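You operate a simulated robot arm through the tools that you are given. There is no shell and no other tool.

The job below is to be done with a simulated robot arm. You get a single attempt, and the scene is never put back.

JOB
Steam the dumpling in the steamer, then switch the steam cooker off.
Fine: Lid on, slider at dumplings, switch on, press start once and wait for the green lamp to go out. Leave the lid on and the other food where it is.

Only the result counts: the job must be done as asked and must still hold three seconds after the hand-in. Knocking over, shifting, dropping, spilling or breaking anything else fails it. A push-on lid holds only when it is set on centred and level and pressed home; a screw cap is set on level and turned clockwise until tight.

ROBOT AND FRAMES
A 7-joint arm with a three-finger gripper, fixed in place. Base frame: the origin is on the floor under the middle of its stand, x ahead of it, y to its left, z up. Lengths are in m, angles in degrees, forces in N, time in s.
With the tool pointing down near the work surface it reaches from about 0.1 to 0.74 m from the base axis. Its first joint turns from -166.0 to 166.0 degrees. Payload 2.69 kg.
The tool frame sits at the grasp point between the pads (the TCP): z along the fingers, y along the line on which they close. The tips reach 0.029 m beyond it. The gripper opens to 0.12 m; its body begins 0.078 m behind the TCP.
Orientation is that of the tool frame in the base frame, as a unit quaternion [x, y, z, w]. With the fingers straight down and closing along the base's y, the tool's x points along the base's -x, its y along +y and its z along -z.

CONTROLS
- The arm moves only by the tool step_arm. Its argument "motion" is a list of rows, each a list of 6 numbers: the shift along the base's x, y, z in cm, then the turn, a rotation vector about the base's x, y, z in degrees. In form: [[tx, ty, tz, rx, ry, rz], ...]. A call has 1 to 20 rows; each row shifts and turns the commanded pose from where the row before left it. "jaw" is the opening, from 0 (shut) to 1 (fully open), set as the call begins (left out, the last holds). Rows are played at 5 a second. More than 0.05 m and 8.6 degrees between two rows, or a gripper value outside its range, and nothing of the call is played. Where a pose cannot be reached the arm comes as near as it can. A force on the tool above 80 N (or 10 N above the force at the start of the call, whichever is more), or a blocked arm, ends the call early, and 0.2 s more pass. The fingers move at their own pace (about 0.04 m/s each) and stop on an object; they squeeze with about 45 N. The grip force told is the motor's: it shows also when the fingers shut on nothing. Time passes only in rows, and 0.2 s behind the last, so rows that do not move let the fingers close. The reply holds the time, the measured pose of the TCP, the force on the tool along the base axes, the opening and the grip force, in the units named above and with some noise, with the torque about the TCP (base axes, N m) and any sound that the robot's microphone picked up, and new pictures: "views" is both (left out), scene, wrist or none.
- Cameras (640 x 400 px; columns grow to the right, rows downward): "scene" is fixed at [0.0504, 0.6495, 1.5654]; the picture's right is [-0.60, -0.80, 0.00], its down [-0.68, 0.52, -0.52] and it looks along [0.42, -0.32, -0.85] (base axes); focal length 312 px, centre (320, 200). "wrist" rides on the gripper at [0.063, 0, -0.104] in the tool frame; the picture's right is [0.01, 1.00, 0.00], its down [-0.83, 0.00, -0.56] and it looks along [-0.56, 0.00, 0.83] (tool axes); focal length 275 px, centre (320, 200). There is no depth. A picture from a camera that has moved, and an enlarged one, comes with that camera's place and axes in the base frame and with its lens.
- lift_body(by): slides the trunk up (or, below 0, down) by that many m; the arm rides with it, the base frame stays. It gives what a move gives, with no picture.
- zoom(camera, box): a new picture of the part [left, top, right, bottom] of that camera's present view, enlarged. No time passes.
- sign_off(): hands the job in; it is judged then, once.

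Nothing tells you positions but the pictures and the camera data. Unless the task says otherwise, let go and move clear before handing in.

The tools are called after "Emit:" as name(argument=value, ...) on one line, values as JSON. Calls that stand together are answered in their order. step_arm: Moves the arm, as the interface text tells. Its arguments: {"type":"object","properties":{"motion":{"type":"array","items":{"type":"array","items":{"type":"number"}}},"jaw":{"type":"number"},"views":{"type":"string","enum":["both","scene","wrist","none"]}},"required":["motion"]} The other tools are called the same way: lift_body (by) moves the trunk up or down; zoom (camera, box) takes an enlarged picture of a part of a camera's view; sign_off () hands the job in.

At the start:

```text
time_s: 0.0
tool_pos: [0.3004, 0.2754, 1.0981]
orientation: [0.001, 1.0, -0.001, -0.001]
ft_force: [0.6, -0.6, -0.9]
wrist_torque: [-0.02, 0.01, 0.02]
gripper_width: 0.1202
grip_force: 0.0
trunk travel left (down, up): [-0.575, 0.038]
```

scene: 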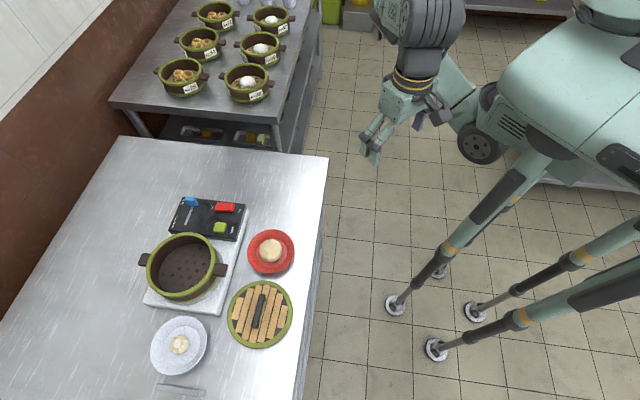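
wrist: 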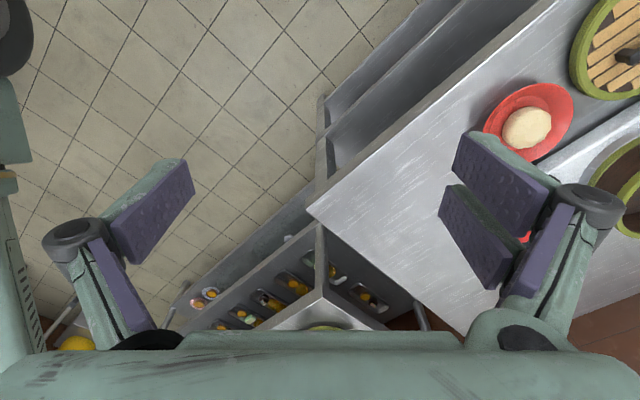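

I see a steel table with a steam cooker (control panel, empty-looking steamer basket), a bamboo lid with a handle, a red plate with a bun and a white plate with a dumpling-like item. I'll zoom in for details first.

Emit:
zoom(camera="scene", box=[130, 180, 310, 300])

Emit:
zoom(camera="scene", box=[160, 185, 250, 245])

Emit:
zoom(camera="scene", box=[130, 270, 310, 400])

Emit:
zoom(camera="scene", box=[130, 0, 320, 120])

```text
3.33 times, centred on (220, 240) of scene
camera zoom: at [0.0504, 0.6495, 1.5654], right [-0.6, -0.8, 0.0], down [-0.68, 0.52, -0.52], along [0.42, -0.32, -0.85], focal length 1041 px, centre (653, 67)
```

zoom: 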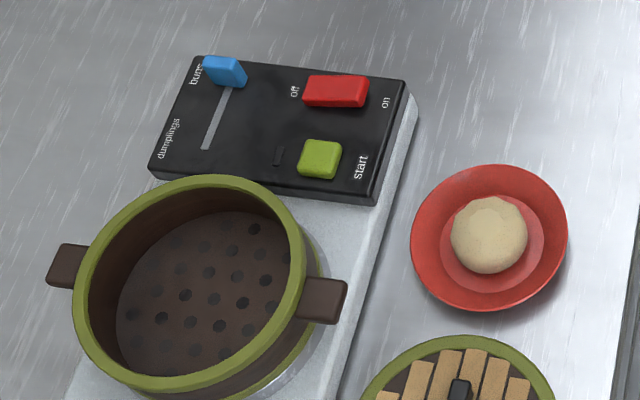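

```text
6.67 times, centred on (205, 215) of scene
camera zoom: at [0.0504, 0.6495, 1.5654], right [-0.6, -0.8, 0.0], down [-0.68, 0.52, -0.52], along [0.42, -0.32, -0.85], focal length 2082 px, centre (1087, 100)
```

zoom: 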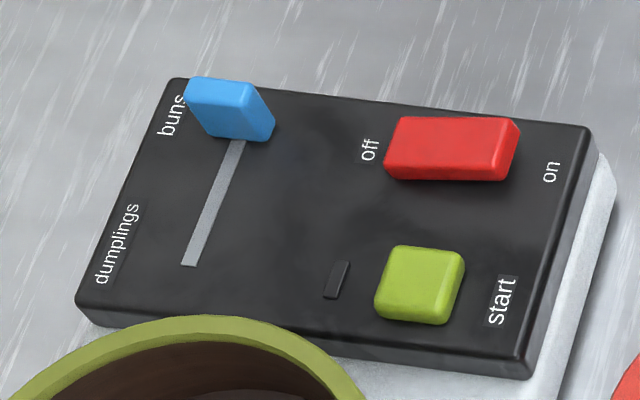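

```text
3.08 times, centred on (220, 335) of scene
camera zoom: at [0.0504, 0.6495, 1.5654], right [-0.6, -0.8, 0.0], down [-0.68, 0.52, -0.52], along [0.42, -0.32, -0.85], focal length 961 px, centre (628, -215)
```

zoom: 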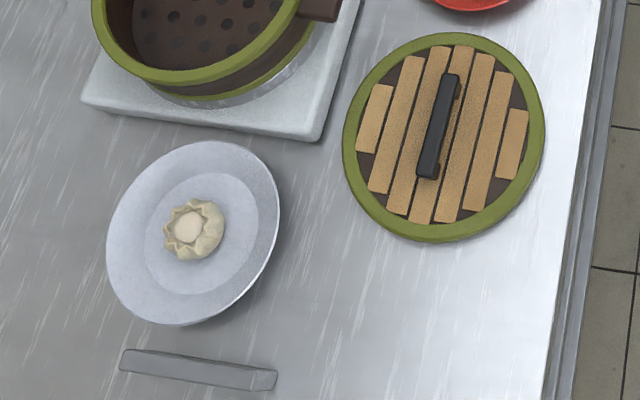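

```text
3.33 times, centred on (225, 60) of scene
camera zoom: at [0.0504, 0.6495, 1.5654], right [-0.6, -0.8, 0.0], down [-0.68, 0.52, -0.52], along [0.42, -0.32, -0.85], focal length 1041 px, centre (637, 667)
```

zoom: 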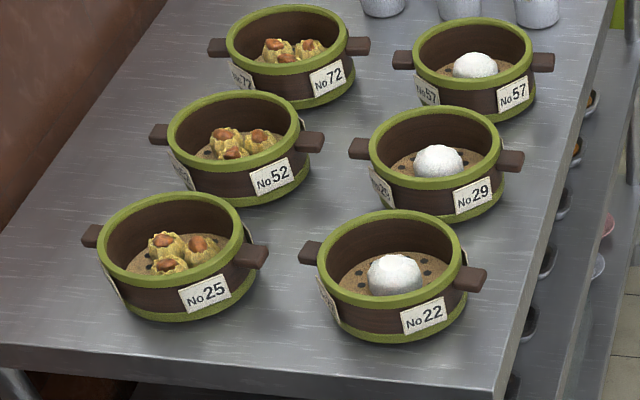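

The dumpling (pleated) is on the white plate at roughly (0.30, 0.84), the steamer at about (0.41, 0.74), lid near (0.26, 0.67), table top near z≈0.80. I'll swing the arm over the table at the present height and look with the wrist camera.

Emit:
step_arm(motion=[[-0.5, 2.5, 0.5, 0, 0, 7.5], [-0.5, 3, 0.5, 0, 0, 7.5], [-0.5, 3, 0.5, 0, 0, 7.5], [-0.5, 3, 0.5, 0, 0, 7.5], [-0.5, 3, 0.5, 0, 0, 7.5], [-0.5, 3, 0.5, 0, 0, 7.5], [-0.5, 3, 0.5, 0, 0, 7.5], [-0.5, 3, 0.5, 0, 0, 7.5]], views="both")

```text
time_s: 1.8
tool_pos: [0.26, 0.5106, 1.1393]
orientation: [-0.5, 0.866, 0.0, 0.0]
ft_force: [-0.2, 0.5, 0.1]
wrist_torque: [-0.01, 0.0, 0.04]
gripper_width: 0.1199
grip_force: 0.0
trunk travel left (down, up): [-0.575, 0.038]
camera wrist: at [0.2299, 0.456, 1.2444], right [-0.87, 0.49, 0.0], down [0.41, 0.72, 0.56], along [0.27, 0.48, -0.83], focal length 275 px, centre (320, 200)
```

scene: 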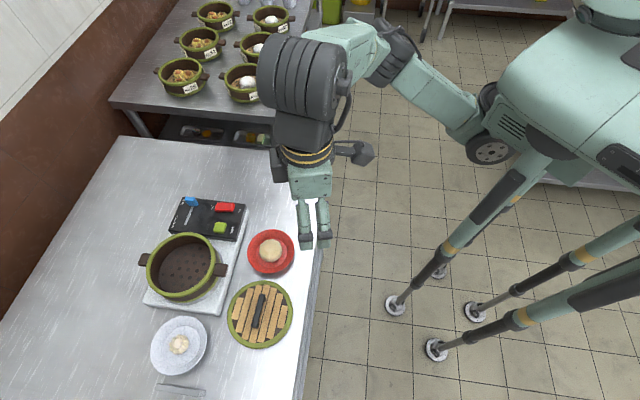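
wrist: 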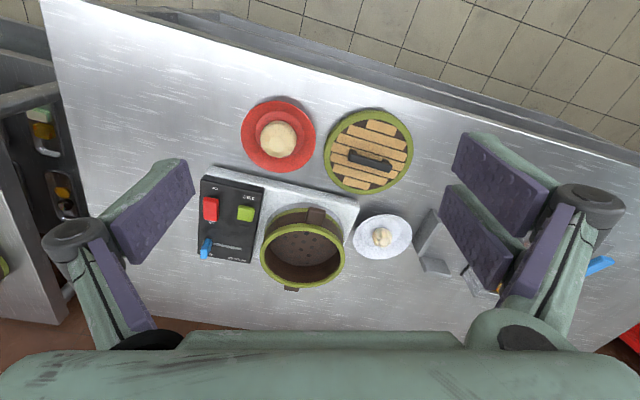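

The wrist view shows the cooker, plates, lid, and some metal stand to the right. I'll zoom for details.

Emit:
zoom(camera="wrist", box=[340, 170, 640, 340])

Emit:
zoom(camera="wrist", box=[180, 90, 430, 300])

```text
2.13 times, centred on (490, 255) of wrist
camera zoom: at [0.2299, 0.456, 1.2444], right [-0.87, 0.49, 0.0], down [0.41, 0.72, 0.56], along [0.27, 0.48, -0.83], focal length 587 px, centre (-43, 83)
```

zoom: 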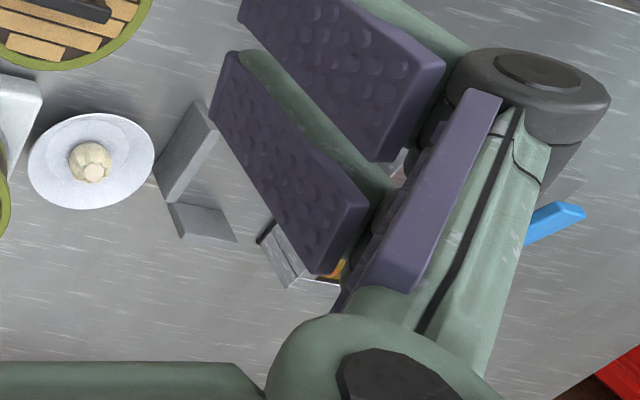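

```text
1.90 times, centred on (305, 195) of wrist
camera zoom: at [0.2299, 0.456, 1.2444], right [-0.87, 0.49, 0.0], down [0.41, 0.72, 0.56], along [0.27, 0.48, -0.83], focal length 524 px, centre (349, 210)
```

zoom: 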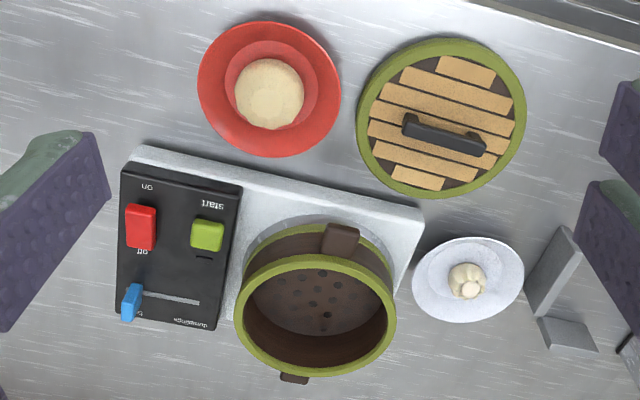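

The dumpling is at about (0.31, 0.845, 0.82), quite far out. I'll test the reach at a safe height by moving toward a spot above it.

Emit:
step_arm(motion=[[0.6, 4, -0.5, 0, 0, 1.25], [0.6, 4, -0.5, 0, 0, 1.25], [0.6, 4, -0.5, 0, 0, 1.25], [0.6, 4, -0.5, 0, 0, 1.25], [0.6, 4, -0.5, 0, 0, 1.25], [0.6, 4, -0.5, 0, 0, 1.25]], views="both")

```text
time_s: 2.9
tool_pos: [0.3709, 0.6141, 1.1237]
orientation: [-0.473, 0.881, 0.01, 0.002]
ft_force: [0.0, -0.5, 0.5]
wrist_torque: [-0.01, -0.03, 0.0]
gripper_width: 0.1199
grip_force: 0.0
out of reach, approached as far as the arm can: row 3, 4, 5
trunk travel left (down, up): [-0.575, 0.038]
stopped in row 5: the arm was blocked; the commanded pose is now the measured one
camera wrist: at [0.3375, 0.5598, 1.2285], right [-0.84, 0.55, 0.02], down [0.46, 0.68, 0.57], along [0.3, 0.48, -0.82], focal length 275 px, centre (320, 200)
```

scene: 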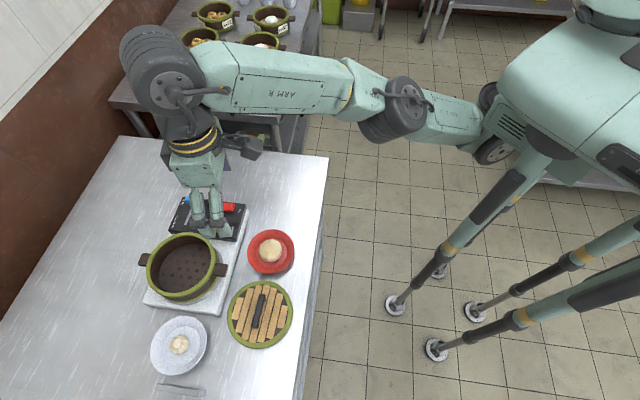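
wrist: 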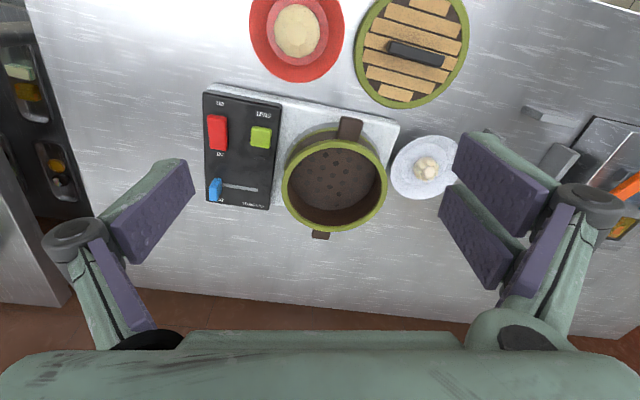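

At z≈1.12 the arm is near full stretch, so reach depends on height. I'll lower the hand a bit here (clear of cooker and pot) and re-test the outward reach.

Emit:
step_arm(motion=[[-1, 0, -3, 0, 0, 0], [-1, 0, -3, 0, 0, 0], [-1, 0, -3, 0, 0, 0], [0, 0, -1, 0, 0, 0]], views="none")

Emit:
step_arm(motion=[[1, 2, 0, 0, 0, 1], [1, 2, 0, 0, 0, 1], [1, 2, 0, 0, 0, 1], [1, 2, 0, 0, 0, 1]], views="both")

```text
time_s: 3.9
tool_pos: [0.3374, 0.6145, 1.026]
orientation: [-0.473, 0.881, 0.011, 0.003]
ft_force: [0.3, -0.4, -0.1]
wrist_torque: [-0.08, -0.02, 0.03]
gripper_width: 0.1202
grip_force: 0.1
trunk travel left (down, up): [-0.575, 0.038]
```

```text
time_s: 4.9
tool_pos: [0.3664, 0.6567, 1.0308]
orientation: [-0.505, 0.863, 0.01, 0.004]
ft_force: [0.1, -0.2, 0.3]
wrist_torque: [0.02, -0.04, 0.01]
gripper_width: 0.1201
grip_force: 0.1
out of reach, approached as far as the arm can: row 3, 4
trunk travel left (down, up): [-0.575, 0.038]
camera wrist: at [0.3371, 0.5995, 1.1354], right [-0.87, 0.49, 0.01], down [0.41, 0.71, 0.57], along [0.27, 0.5, -0.82], focal length 275 px, centre (320, 200)
```

scene: 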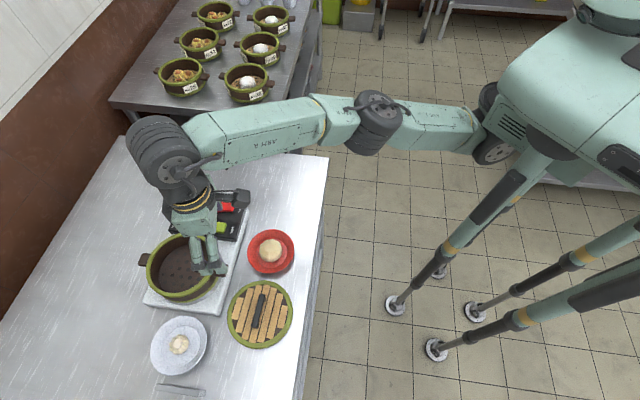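
wrist: 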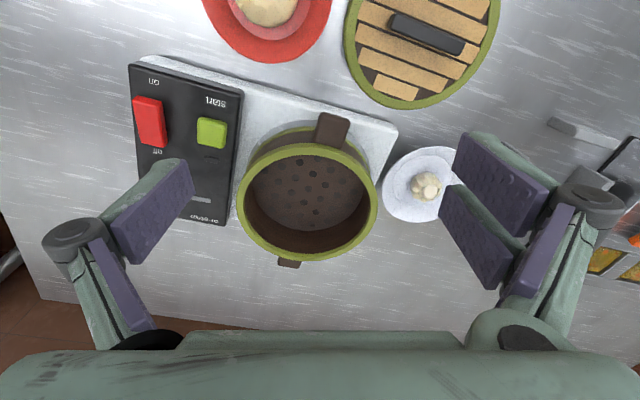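

At z≈1.03 the reach is ≈0.75 m; tilting the tool outward will get me the rest. I'll zoom into the present wrist view to measure positions well.

Emit:
zoom(camera="wrist", box=[220, 90, 480, 280])

Emit:
zoom(camera="wrist", box=[330, 0, 640, 200])

Emit:
zoom(camera="scene", box=[140, 300, 220, 360])

Emit:
zoom(camera="scene", box=[220, 270, 300, 350])

```text
2.11 times, centred on (350, 185) of wrist
camera zoom: at [0.3371, 0.5995, 1.1354], right [-0.87, 0.49, 0.01], down [0.41, 0.71, 0.57], along [0.27, 0.5, -0.82], focal length 580 px, centre (257, 232)
```

zoom: 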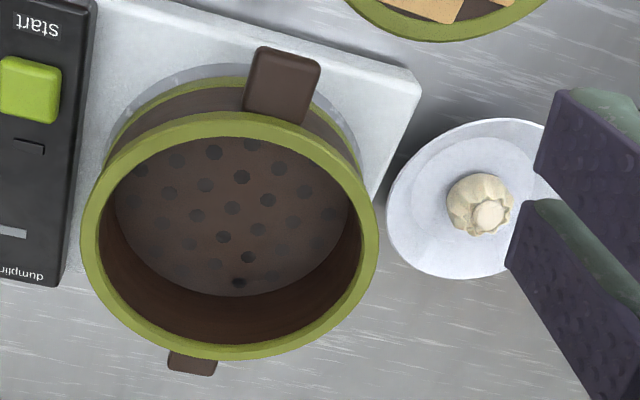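

```text
2.00 times, centred on (485, 100) of wrist
camera zoom: at [0.3371, 0.5995, 1.1354], right [-0.87, 0.49, 0.01], down [0.41, 0.71, 0.57], along [0.27, 0.5, -0.82], focal length 551 px, centre (-10, 400)
```

zoom: 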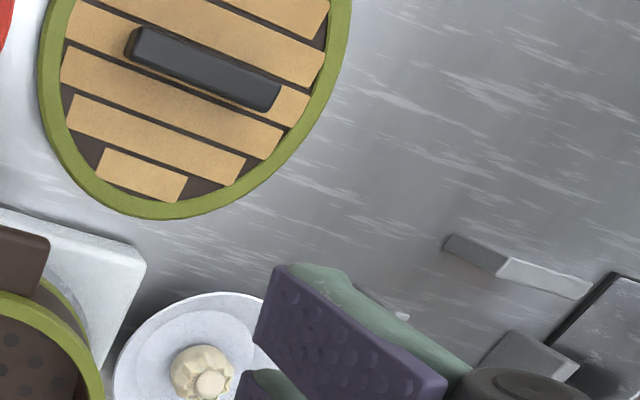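

```text
6.67 times, centred on (180, 330) of scene
camera zoom: at [0.0504, 0.6495, 1.5654], right [-0.6, -0.8, 0.0], down [-0.68, 0.52, -0.52], along [0.42, -0.32, -0.85], focal length 2082 px, centre (1253, -667)
```

zoom: 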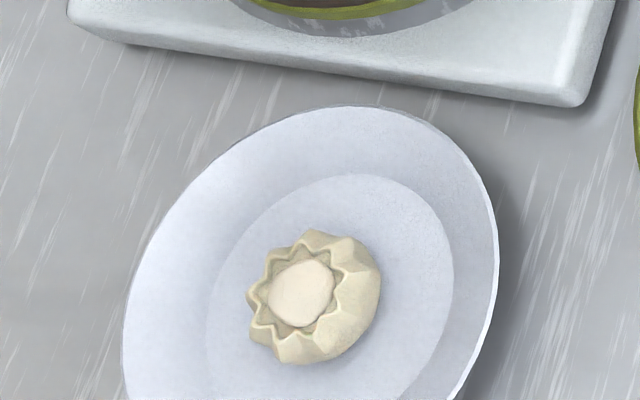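

```text
5.00 times, centred on (260, 310) of scene
camera zoom: at [0.0504, 0.6495, 1.5654], right [-0.6, -0.8, 0.0], down [-0.68, 0.52, -0.52], along [0.42, -0.32, -0.85], focal length 1562 px, centre (620, -350)
```

zoom: 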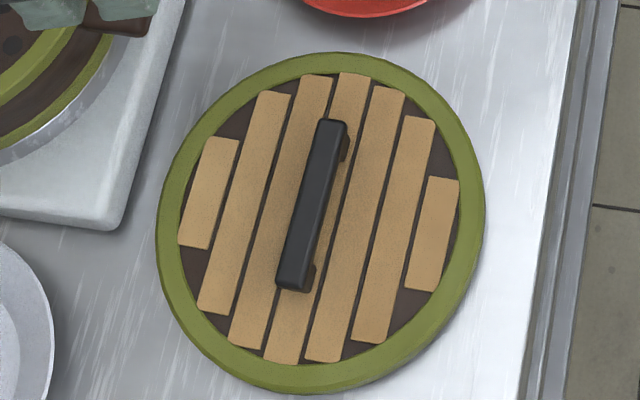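

Next I'll move over the lid side (clear space), turn to azimuth ≈70° and tilt the tool outward ~35° so it can reach the dumpling.

Emit:
step_arm(motion=[[-2.5, 0.5, 0, 0, 0, 3], [-2.5, 0.5, 0, 0, 0, 3], [-2.5, 0.5, 0, 0, 0, 3], [-2.5, 0.5, 0, 0, 0, 0], [0, 0, 0, 6.58, -2.39, 0], [0, 0, 0, 6.58, -2.39, 0], [0, 0, 0, 6.58, -2.39, 0], [0, 0, 0, 6.58, -2.39, 0], [0, 0, 0, 6.58, -2.39, 0]], views="both")

```text
time_s: 6.9
tool_pos: [0.2679, 0.6762, 1.0316]
orientation: [-0.545, 0.78, 0.185, 0.248]
ft_force: [-0.6, 0.1, 0.0]
wrist_torque: [-0.01, 0.02, -0.02]
gripper_width: 0.1204
grip_force: 0.1
trunk travel left (down, up): [-0.575, 0.038]
camera wrist: at [0.2309, 0.5702, 1.0793], right [-0.94, 0.33, 0.02], down [0.13, 0.32, 0.94], along [0.31, 0.89, -0.34], focal length 275 px, centre (320, 200)
```

scene: 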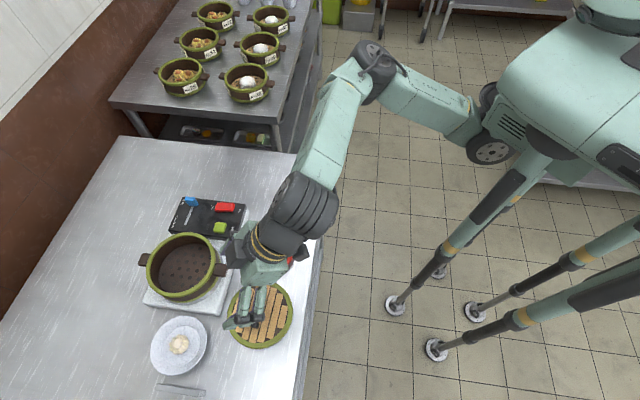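
wrist: 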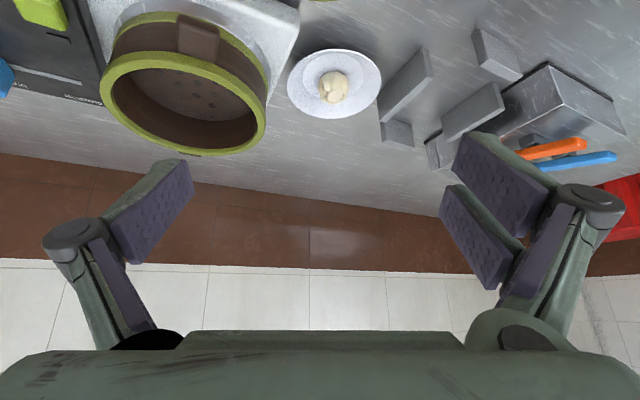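

The tilt works well. I'll zoom to refine pot, plate, and panel positions from this low-angle view.

Emit:
zoom(camera="wrist", box=[80, 0, 300, 170])

Emit:
zoom(camera="wrist", box=[270, 20, 450, 150])

Emit:
zoom(camera="scene", box=[130, 185, 250, 325])

```text
2.35 times, centred on (190, 85) of wrist
camera zoom: at [0.2309, 0.5702, 1.0793], right [-0.94, 0.33, 0.02], down [0.13, 0.32, 0.94], along [0.31, 0.89, -0.34], focal length 648 px, centre (626, 471)
```

zoom: 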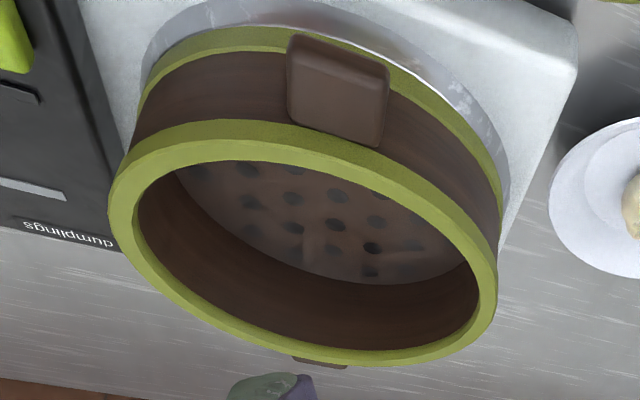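

```text
3.08 times, centred on (360, 85) of wrist
camera zoom: at [0.2309, 0.5702, 1.0793], right [-0.94, 0.33, 0.02], down [0.13, 0.32, 0.94], along [0.31, 0.89, -0.34], focal length 847 px, centre (197, 554)
```

zoom: 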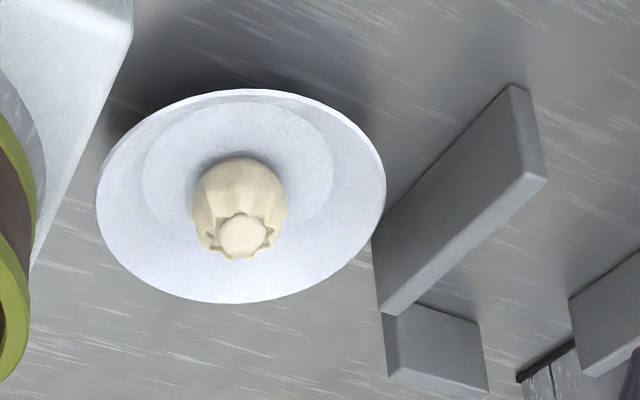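

```text
2.86 times, centred on (190, 255) of scene
camera zoom: at [0.0504, 0.6495, 1.5654], right [-0.6, -0.8, 0.0], down [-0.68, 0.52, -0.52], along [0.42, -0.32, -0.85], focal length 892 px, centre (691, 43)
```

zoom: 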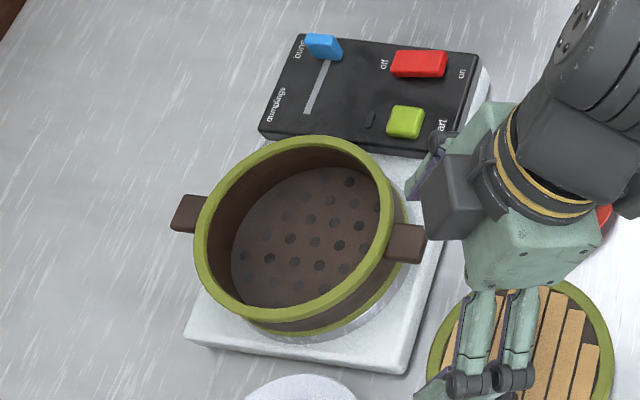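

Estimates now: dumpling (0.304, 0.844, ~0.82), pot rim centre (0.434, 0.751, ~0.893), pot handles along azimuth ≈44°. I'll lower the trunk slightly to level the arm, narrow the jaw, and approach above the dumpling.

Emit:
lift_body(by=-0.08)

Emit:
step_arm(motion=[[0.5, 2, 0, 0, 0, 0], [0.5, 2, 0, 0, 0, 0], [0.5, 2, 0, 0, 0, 0], [0.5, 2, 0, 0, 0, 0], [0.5, 2, 0, 0, 0, 0], [0.5, 2, 0, 0, 0, 0]], jaw=0.6, views="both")

```text
time_s: 8.1
tool_pos: [0.2684, 0.6768, 0.9494]
orientation: [-0.545, 0.779, 0.185, 0.246]
ft_force: [0.4, -0.5, 0.4]
wrist_torque: [0.0, 0.0, 0.03]
gripper_width: 0.12
grip_force: 0.1
trunk travel left (down, up): [-0.495, 0.118]
```

```text
time_s: 9.5
tool_pos: [0.2969, 0.7956, 0.9506]
orientation: [-0.545, 0.779, 0.184, 0.247]
ft_force: [-0.5, -0.2, 1.0]
wrist_torque: [0.03, 0.02, 0.03]
gripper_width: 0.0719
grip_force: 0.1
trunk travel left (down, up): [-0.495, 0.118]
camera wrist: at [0.2606, 0.6903, 0.9991], right [-0.94, 0.33, 0.02], down [0.13, 0.32, 0.94], along [0.31, 0.89, -0.35], focal length 275 px, centre (320, 200)
```

scene: 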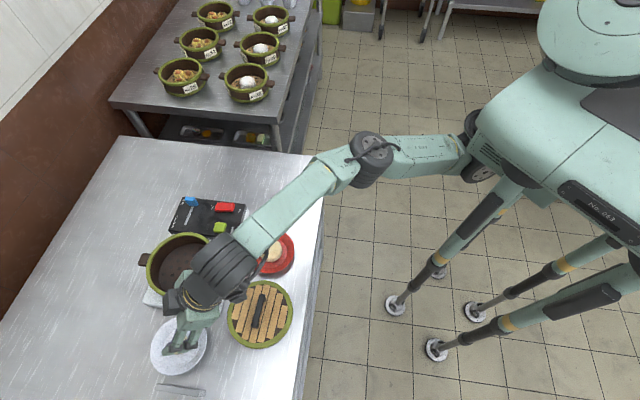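
wrist: 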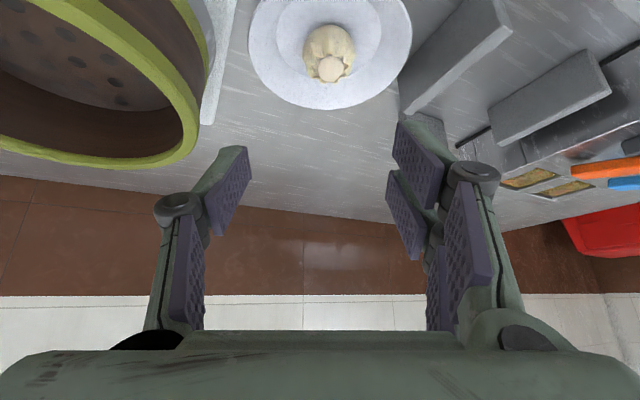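

Reach is fine with elbow still bent, so I can use less tilt (~25°). I'll move above the dumpling at z≈0.90 and look.

Emit:
step_arm(motion=[[0.2, 1.2, -1.25, -2.35, 0.86, 0], [0.2, 1.2, -1.25, -2.35, 0.86, 0], [0.2, 1.2, -1.25, -2.35, 0.86, 0], [0.2, 1.2, -1.25, -2.35, 0.86, 0]], jaw=0.6, views="both")

```text
time_s: 10.5
tool_pos: [0.3099, 0.7891, 0.8985]
orientation: [-0.558, 0.8, 0.136, 0.176]
ft_force: [0.7, 0.1, 0.0]
wrist_torque: [-0.02, 0.06, 0.01]
gripper_width: 0.0719
grip_force: 0.2
out of reach, approached as far as the arm can: row 2, 3, 4
trunk travel left (down, up): [-0.495, 0.118]
camera wrist: at [0.277, 0.6939, 0.9673], right [-0.94, 0.34, 0.02], down [0.18, 0.47, 0.86], along [0.28, 0.81, -0.51], focal length 275 px, centre (320, 200)
```

scene: 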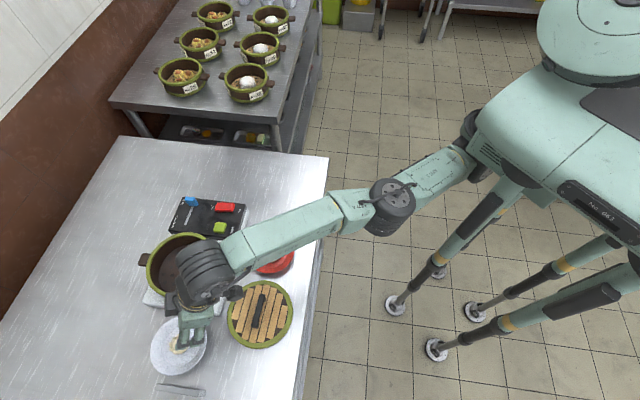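
wrist: 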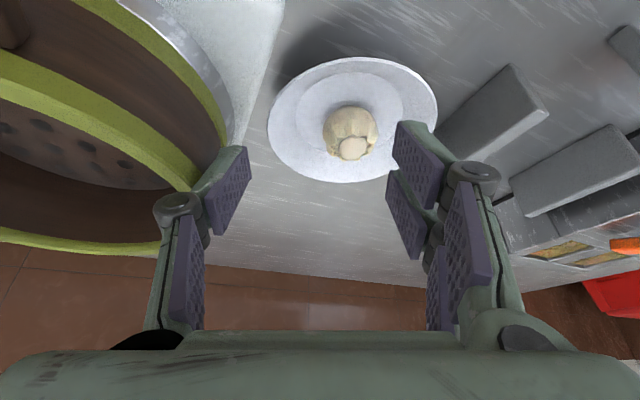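

At 25° tilt it's just out of reach; I'll use ~40° tilt. Plate rim is around z≈0.82 and dumpling centre ≈(0.304, 0.8415, 0.823). Moving to just above it.

Emit:
step_arm(motion=[[0, 0, 0, 6.72, -2.45, 0], [0, 0, 0, 6.72, -2.45, 0], [-0.25, 1.6, -0.6, 0, 0, 0], [-0.25, 1.6, -0.6, 0, 0, 0], [-0.25, 1.5, -0.6, 0, 0, 0]], jaw=0.6, views="both")

```text
time_s: 11.7
tool_pos: [0.3, 0.826, 0.8779]
orientation: [-0.55, 0.786, 0.169, 0.226]
ft_force: [0.4, -0.5, 0.0]
wrist_torque: [0.03, 0.0, -0.02]
gripper_width: 0.0719
grip_force: 0.0
out of reach, approached as far as the arm can: row 1, 2, 3, 4, 5
trunk travel left (down, up): [-0.495, 0.118]
camera wrist: at [0.2647, 0.7232, 0.9322], right [-0.94, 0.34, 0.01], down [0.15, 0.37, 0.92], along [0.3, 0.87, -0.4], focal length 275 px, centre (320, 200)
```

scene: 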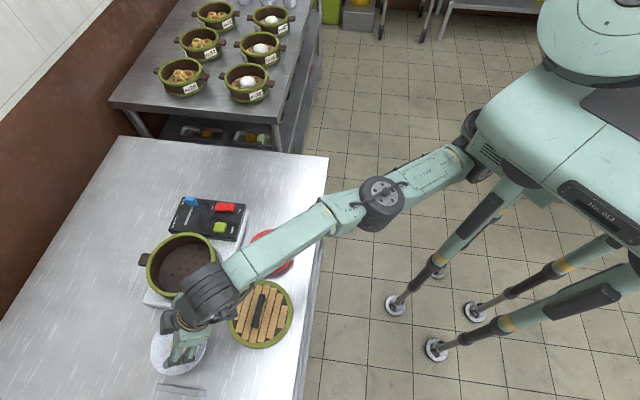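
wrist: 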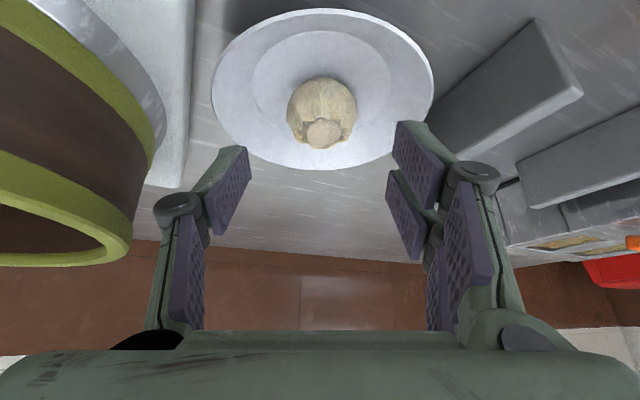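

It stopped short (tilt 33°, r≈0.88). I'll try small extra tilt alone to see whether the limit is position or wrist angle.

Emit:
step_arm(motion=[[0, 0, 0, 2.8, -1.0, 0], [0, 0, 0, 2.8, -1.0, 0]], jaw=0.6, views="none")

```text
time_s: 12.3
tool_pos: [0.3008, 0.8257, 0.8777]
orientation: [-0.54, 0.773, 0.197, 0.266]
ft_force: [-0.5, -0.5, 0.3]
wrist_torque: [0.01, -0.01, 0.02]
gripper_width: 0.0718
grip_force: 0.0
trunk travel left (down, up): [-0.495, 0.118]
```

Good, tilt is now ~39° and it's reachable. Now moving out the last cm and looking.

Emit:
step_arm(motion=[[0.05, 0.4, -0.6, 0, 0, 0], [0.05, 0.4, -0.6, 0, 0, 0], [0, 0.2, 0, 0, 0, 0]], jaw=0.6, views="both")

```text
time_s: 13.1
tool_pos: [0.3018, 0.8349, 0.8657]
orientation: [-0.54, 0.773, 0.198, 0.267]
ft_force: [0.7, 0.1, -0.7]
wrist_torque: [0.01, 0.0, -0.01]
gripper_width: 0.0721
grip_force: 0.2
trunk travel left (down, up): [-0.495, 0.118]
camera wrist: at [0.264, 0.7274, 0.9091], right [-0.94, 0.34, 0.01], down [0.11, 0.28, 0.95], along [0.32, 0.9, -0.3], focal length 275 px, centre (320, 200)
```

scene: 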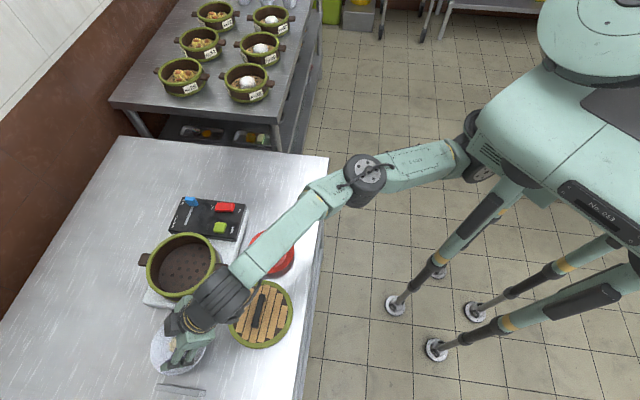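
wrist: 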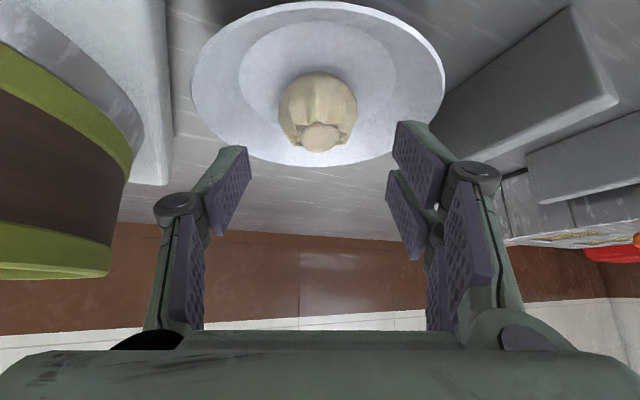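

Dumpling sits ~(x 0.021, z 0.04) in the tool frame, well centred sideways. Lowering step by step between the fingers.

Emit:
step_arm(motion=[[0.04, 0.1, -0.7, 0, 0, 0], [0.04, 0.1, -0.7, 0, 0, 0]], jaw=0.6, views="both")

Emit:
zoom(camera="wrist", box=[180, 0, 480, 220])

Emit:
zoom(camera="scene", box=[140, 300, 220, 400])

```text
time_s: 13.7
tool_pos: [0.3022, 0.8375, 0.8518]
orientation: [-0.541, 0.773, 0.198, 0.265]
ft_force: [0.5, -0.3, 0.1]
wrist_torque: [0.0, 0.01, 0.02]
gripper_width: 0.0719
grip_force: 0.1
trunk travel left (down, up): [-0.495, 0.118]
camera wrist: at [0.2647, 0.7296, 0.8954], right [-0.94, 0.34, 0.01], down [0.11, 0.28, 0.95], along [0.32, 0.9, -0.3], focal length 275 px, centre (320, 200)
```

scene: 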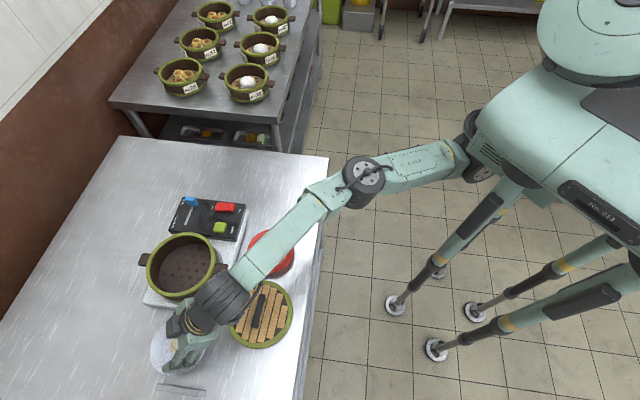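
wrist: 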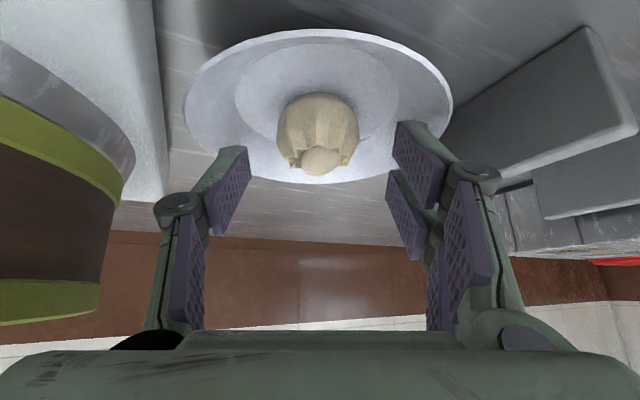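

```text
1.82 times, centred on (330, 110) of wrist
camera zoom: at [0.2647, 0.7296, 0.8954], right [-0.94, 0.34, 0.01], down [0.11, 0.28, 0.95], along [0.32, 0.9, -0.3], focal length 500 px, centre (302, 364)
```

zoom: 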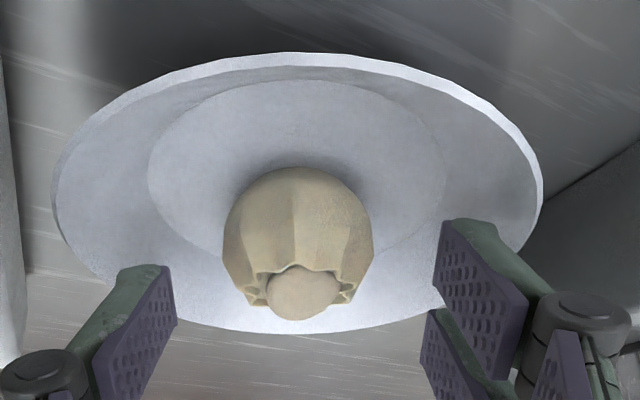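

```text
4.00 times, centred on (180, 350) of scene
camera zoom: at [0.0504, 0.6495, 1.5654], right [-0.6, -0.8, 0.0], down [-0.68, 0.52, -0.52], along [0.42, -0.32, -0.85], focal length 1249 px, centre (880, -400)
```

zoom: 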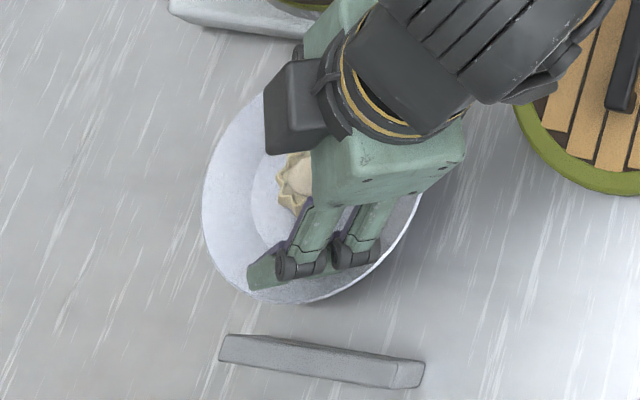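

The view is upside-down but the dumpling is centred between the fingers. Lowering a few more mm with force watch.

Emit:
step_arm(motion=[[0.02, 0.05, -0.4, 0, 0, 0], [0.02, 0.05, -0.3, 0, 0, 0]], jaw=0.6, views="wrist")

Emit:
zoom(camera="wrist", box=[180, 0, 480, 220])

```text
time_s: 14.3
tool_pos: [0.3011, 0.8379, 0.8463]
orientation: [-0.54, 0.773, 0.198, 0.267]
ft_force: [0.9, -1.1, 5.2]
wrist_torque: [0.04, 0.15, -0.01]
gripper_width: 0.0723
grip_force: 0.0
trunk travel left (down, up): [-0.495, 0.118]
camera wrist: at [0.265, 0.7304, 0.8897], right [-0.94, 0.34, 0.02], down [0.11, 0.28, 0.95], along [0.32, 0.9, -0.3], focal length 275 px, centre (320, 200)
```

wrist: 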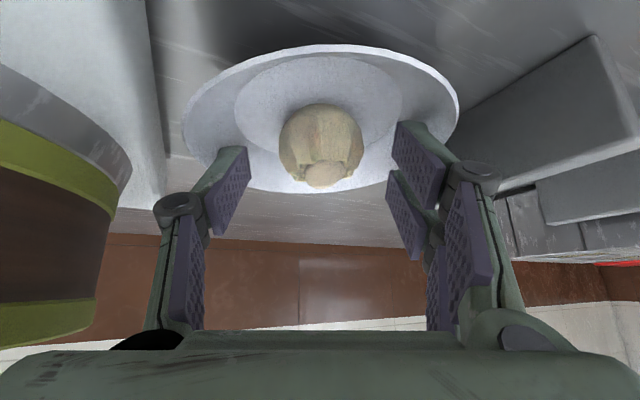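

```text
1.82 times, centred on (330, 110) of wrist
camera zoom: at [0.265, 0.7304, 0.8897], right [-0.94, 0.34, 0.02], down [0.11, 0.28, 0.95], along [0.32, 0.9, -0.3], focal length 500 px, centre (302, 364)
```

zoom: 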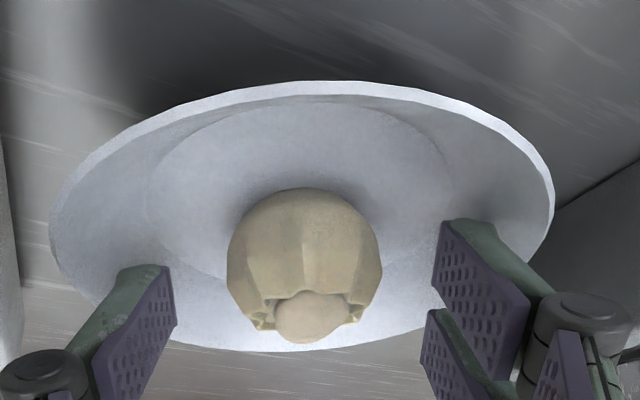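

The lower finger touched the plate's sloped rim (≈5 N). I'll raise 4 mm, narrow the jaw so the fingers are over the flat centre, then go down again.

Emit:
step_arm(motion=[[0, 0, 0.4, 0, 0, 0], [0, 0, 0.2, 0, 0, 0]], views="none")

Emit:
step_arm(motion=[[0, 0, 0, 0, 0, 0], [0, 0, 0, 0, 0, 0]], jaw=0.43, views="wrist")

Emit:
zoom(camera="wrist", box=[180, 0, 480, 220])

```text
time_s: 14.9
tool_pos: [0.3018, 0.8375, 0.8504]
orientation: [-0.541, 0.774, 0.196, 0.266]
ft_force: [-0.5, 0.2, 0.9]
wrist_torque: [0.02, 0.02, 0.0]
gripper_width: 0.0721
grip_force: 0.2
trunk travel left (down, up): [-0.495, 0.118]
```

```text
time_s: 15.5
tool_pos: [0.3022, 0.8377, 0.8516]
orientation: [-0.54, 0.774, 0.197, 0.267]
ft_force: [0.0, -0.8, 0.4]
wrist_torque: [-0.04, -0.02, 0.0]
gripper_width: 0.0518
grip_force: 0.1
trunk travel left (down, up): [-0.495, 0.118]
camera wrist: at [0.265, 0.7302, 0.8941], right [-0.94, 0.34, 0.01], down [0.11, 0.28, 0.95], along [0.32, 0.9, -0.3], focal length 275 px, centre (320, 200)
```

wrist: 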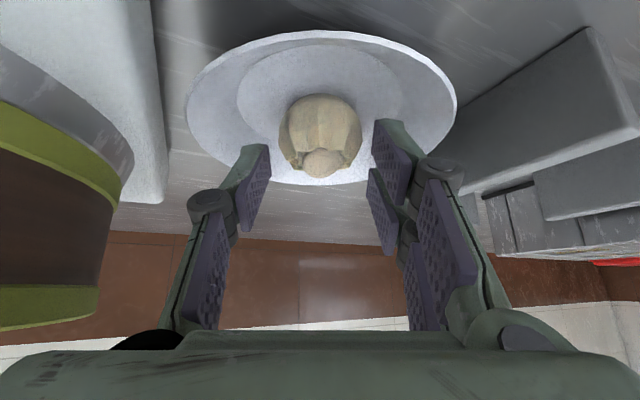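

```text
1.82 times, centred on (330, 110) of wrist
camera zoom: at [0.265, 0.7302, 0.8941], right [-0.94, 0.34, 0.01], down [0.11, 0.28, 0.95], along [0.32, 0.9, -0.3], focal length 500 px, centre (302, 364)
```

zoom: 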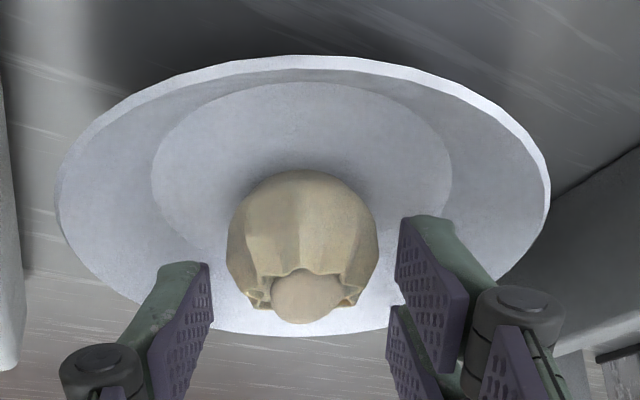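

Fingers are now over the flat of the plate and the dumpling is centred. Going straight down ~7 mm with force watch.

Emit:
step_arm(motion=[[0.03, 0.08, -0.4, 0, 0, 0], [0.03, 0.08, -0.35, 0, 0, 0]], views="wrist")

Emit:
zoom(camera="wrist", box=[180, 0, 480, 220])

```text
time_s: 16.1
tool_pos: [0.3026, 0.8406, 0.8446]
orientation: [-0.54, 0.773, 0.198, 0.267]
ft_force: [0.1, 0.2, 1.3]
wrist_torque: [0.0, 0.06, -0.01]
gripper_width: 0.0516
grip_force: 0.1
trunk travel left (down, up): [-0.495, 0.118]
camera wrist: at [0.2652, 0.7319, 0.8869], right [-0.94, 0.33, 0.01], down [0.11, 0.28, 0.95], along [0.32, 0.9, -0.3], focal length 275 px, centre (320, 200)
```

wrist: 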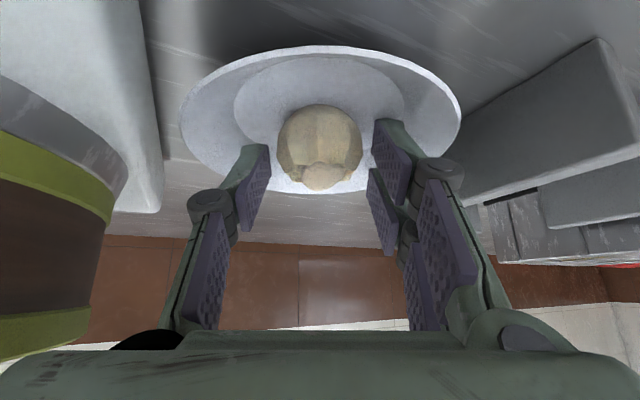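

```text
1.82 times, centred on (330, 110) of wrist
camera zoom: at [0.2652, 0.7319, 0.8869], right [-0.94, 0.33, 0.01], down [0.11, 0.28, 0.95], along [0.32, 0.9, -0.3], focal length 500 px, centre (302, 364)
```

zoom: 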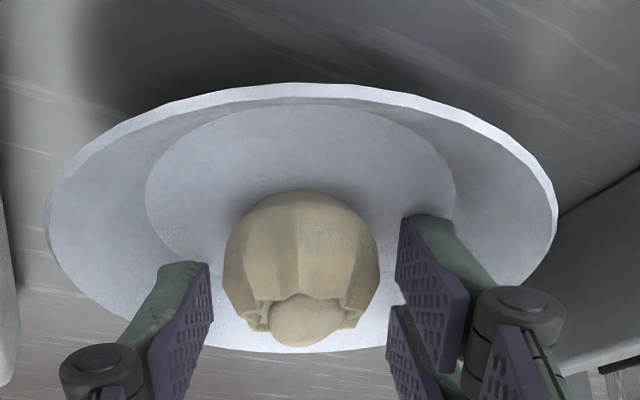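

The dumpling centre lies about at (x 0.011, z 0.018) in the tool frame, between pads. Closing the gripper now.

Emit:
step_arm(motion=[[0, 0, 0.05, 0, 0, 0], [0, 0, 0, 0, 0, 0], [0, 0, 0, 0, 0, 0], [0, 0, 0, 0, 0, 0], [0, 0, 0, 0, 0, 0]], jaw=0, views="wrist")

Emit:
zoom(camera="wrist", box=[180, 0, 480, 220])

```text
time_s: 17.3
tool_pos: [0.3027, 0.839, 0.8442]
orientation: [-0.54, 0.773, 0.198, 0.266]
ft_force: [-1.0, 0.2, 3.2]
wrist_torque: [0.02, 0.09, 0.0]
gripper_width: 0.0365
grip_force: 44.7
trunk travel left (down, up): [-0.495, 0.118]
camera wrist: at [0.2653, 0.7318, 0.8876], right [-0.94, 0.34, 0.01], down [0.11, 0.28, 0.95], along [0.32, 0.9, -0.3], focal length 275 px, centre (320, 200)
```

wrist: 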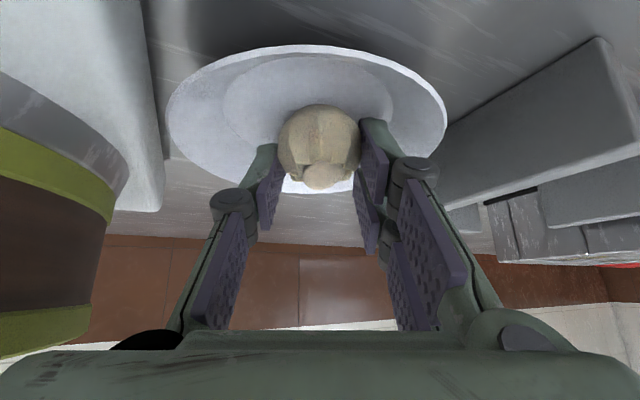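

```text
1.82 times, centred on (330, 110) of wrist
camera zoom: at [0.2653, 0.7318, 0.8876], right [-0.94, 0.34, 0.01], down [0.11, 0.28, 0.95], along [0.32, 0.9, -0.3], focal length 500 px, centre (302, 364)
```

zoom: 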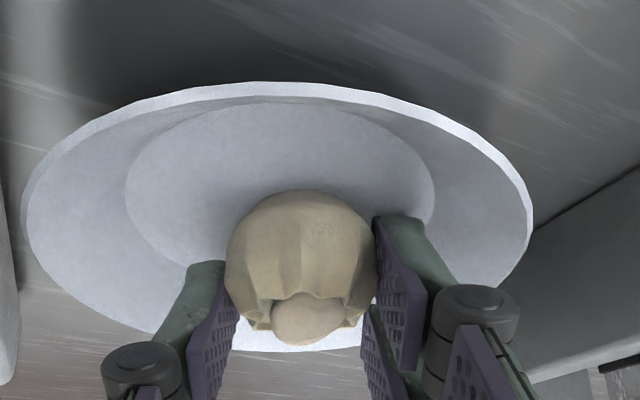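

Gripped (width 0.0365, 45 N), but the plate was dragged ~6–7 mm by the closing finger. While still in light contact, I'll drag it back the same amount, then check before lifting.

Emit:
step_arm(motion=[[-0.3, 0.11, 0, 0, 0, 0], [-0.3, 0.11, 0, 0, 0, 0], [0, 0, 0, 0, 0, 0]], views="wrist")

Emit:
zoom(camera="wrist", box=[180, 0, 480, 220])

```text
time_s: 18.1
tool_pos: [0.2977, 0.8418, 0.844]
orientation: [-0.54, 0.774, 0.196, 0.266]
ft_force: [1.5, 0.5, 4.6]
wrist_torque: [0.01, 0.02, 0.01]
gripper_width: 0.0367
grip_force: 45.0
trunk travel left (down, up): [-0.495, 0.118]
camera wrist: at [0.2601, 0.7342, 0.8875], right [-0.94, 0.34, 0.01], down [0.11, 0.28, 0.95], along [0.32, 0.9, -0.3], focal length 275 px, centre (320, 200)
```

wrist: 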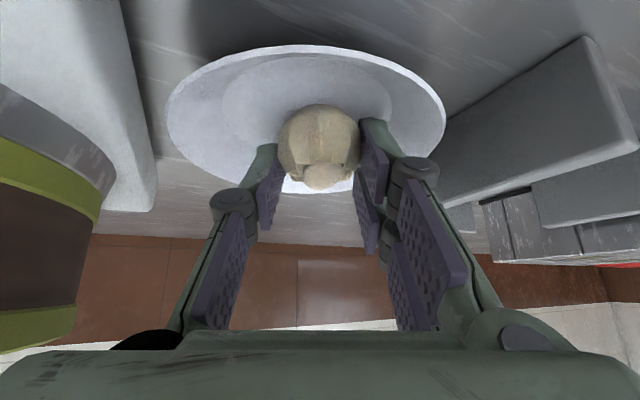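

```text
1.82 times, centred on (330, 110) of wrist
camera zoom: at [0.2601, 0.7342, 0.8875], right [-0.94, 0.34, 0.01], down [0.11, 0.28, 0.95], along [0.32, 0.9, -0.3], focal length 500 px, centre (302, 364)
```

zoom: 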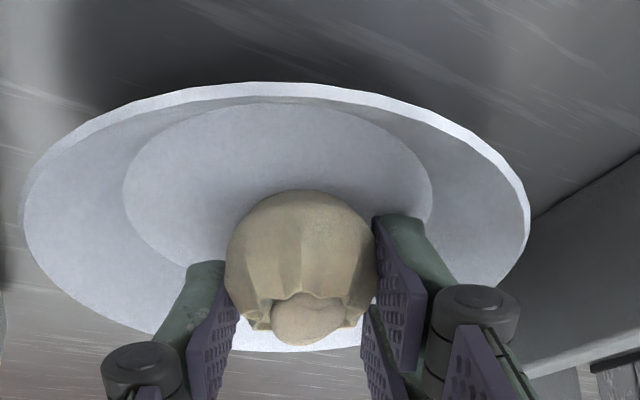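

The plate followed back to about its original place. Now lifting straight up.

Emit:
step_arm(motion=[[0, 0, 0.4, 0, 0, 0], [0, 0, 0.8, 0, 0, 0], [0, 0, 1.5, 0, 0, 0], [0, 0, 2, 0, 0, 0], [0, 0, 2, 0, 0, 0]], views="both")

Emit:
zoom(camera="scene", box=[140, 280, 240, 380])

```text
time_s: 19.3
tool_pos: [0.2948, 0.8404, 0.912]
orientation: [-0.54, 0.773, 0.198, 0.267]
ft_force: [0.0, -0.4, -0.7]
wrist_torque: [0.03, 0.02, 0.03]
gripper_width: 0.0361
grip_force: 45.5
trunk travel left (down, up): [-0.495, 0.118]
camera wrist: at [0.2593, 0.733, 0.9538], right [-0.94, 0.34, 0.01], down [0.11, 0.28, 0.95], along [0.32, 0.9, -0.3], focal length 275 px, centre (320, 200)
```

scene: 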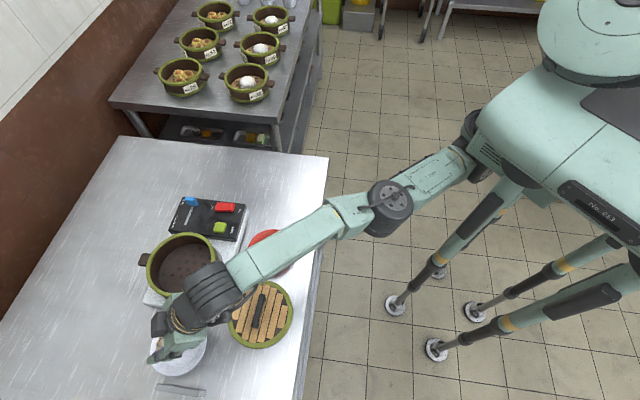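
wrist: 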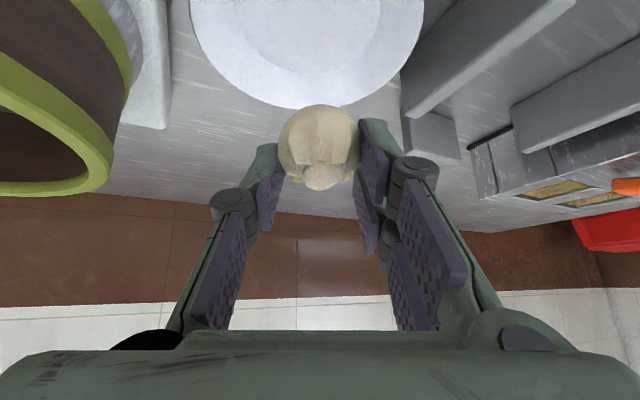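

```text
4.00 times, centred on (190, 330) of scene
camera zoom: at [0.0504, 0.6495, 1.5654], right [-0.6, -0.8, 0.0], down [-0.68, 0.52, -0.52], along [0.42, -0.32, -0.85], focal length 1249 px, centre (840, -320)
```

zoom: 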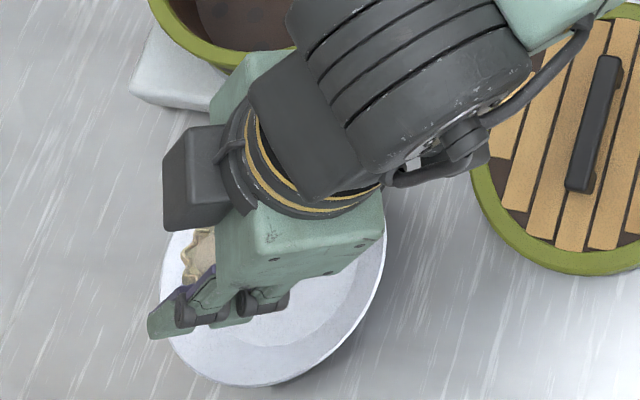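

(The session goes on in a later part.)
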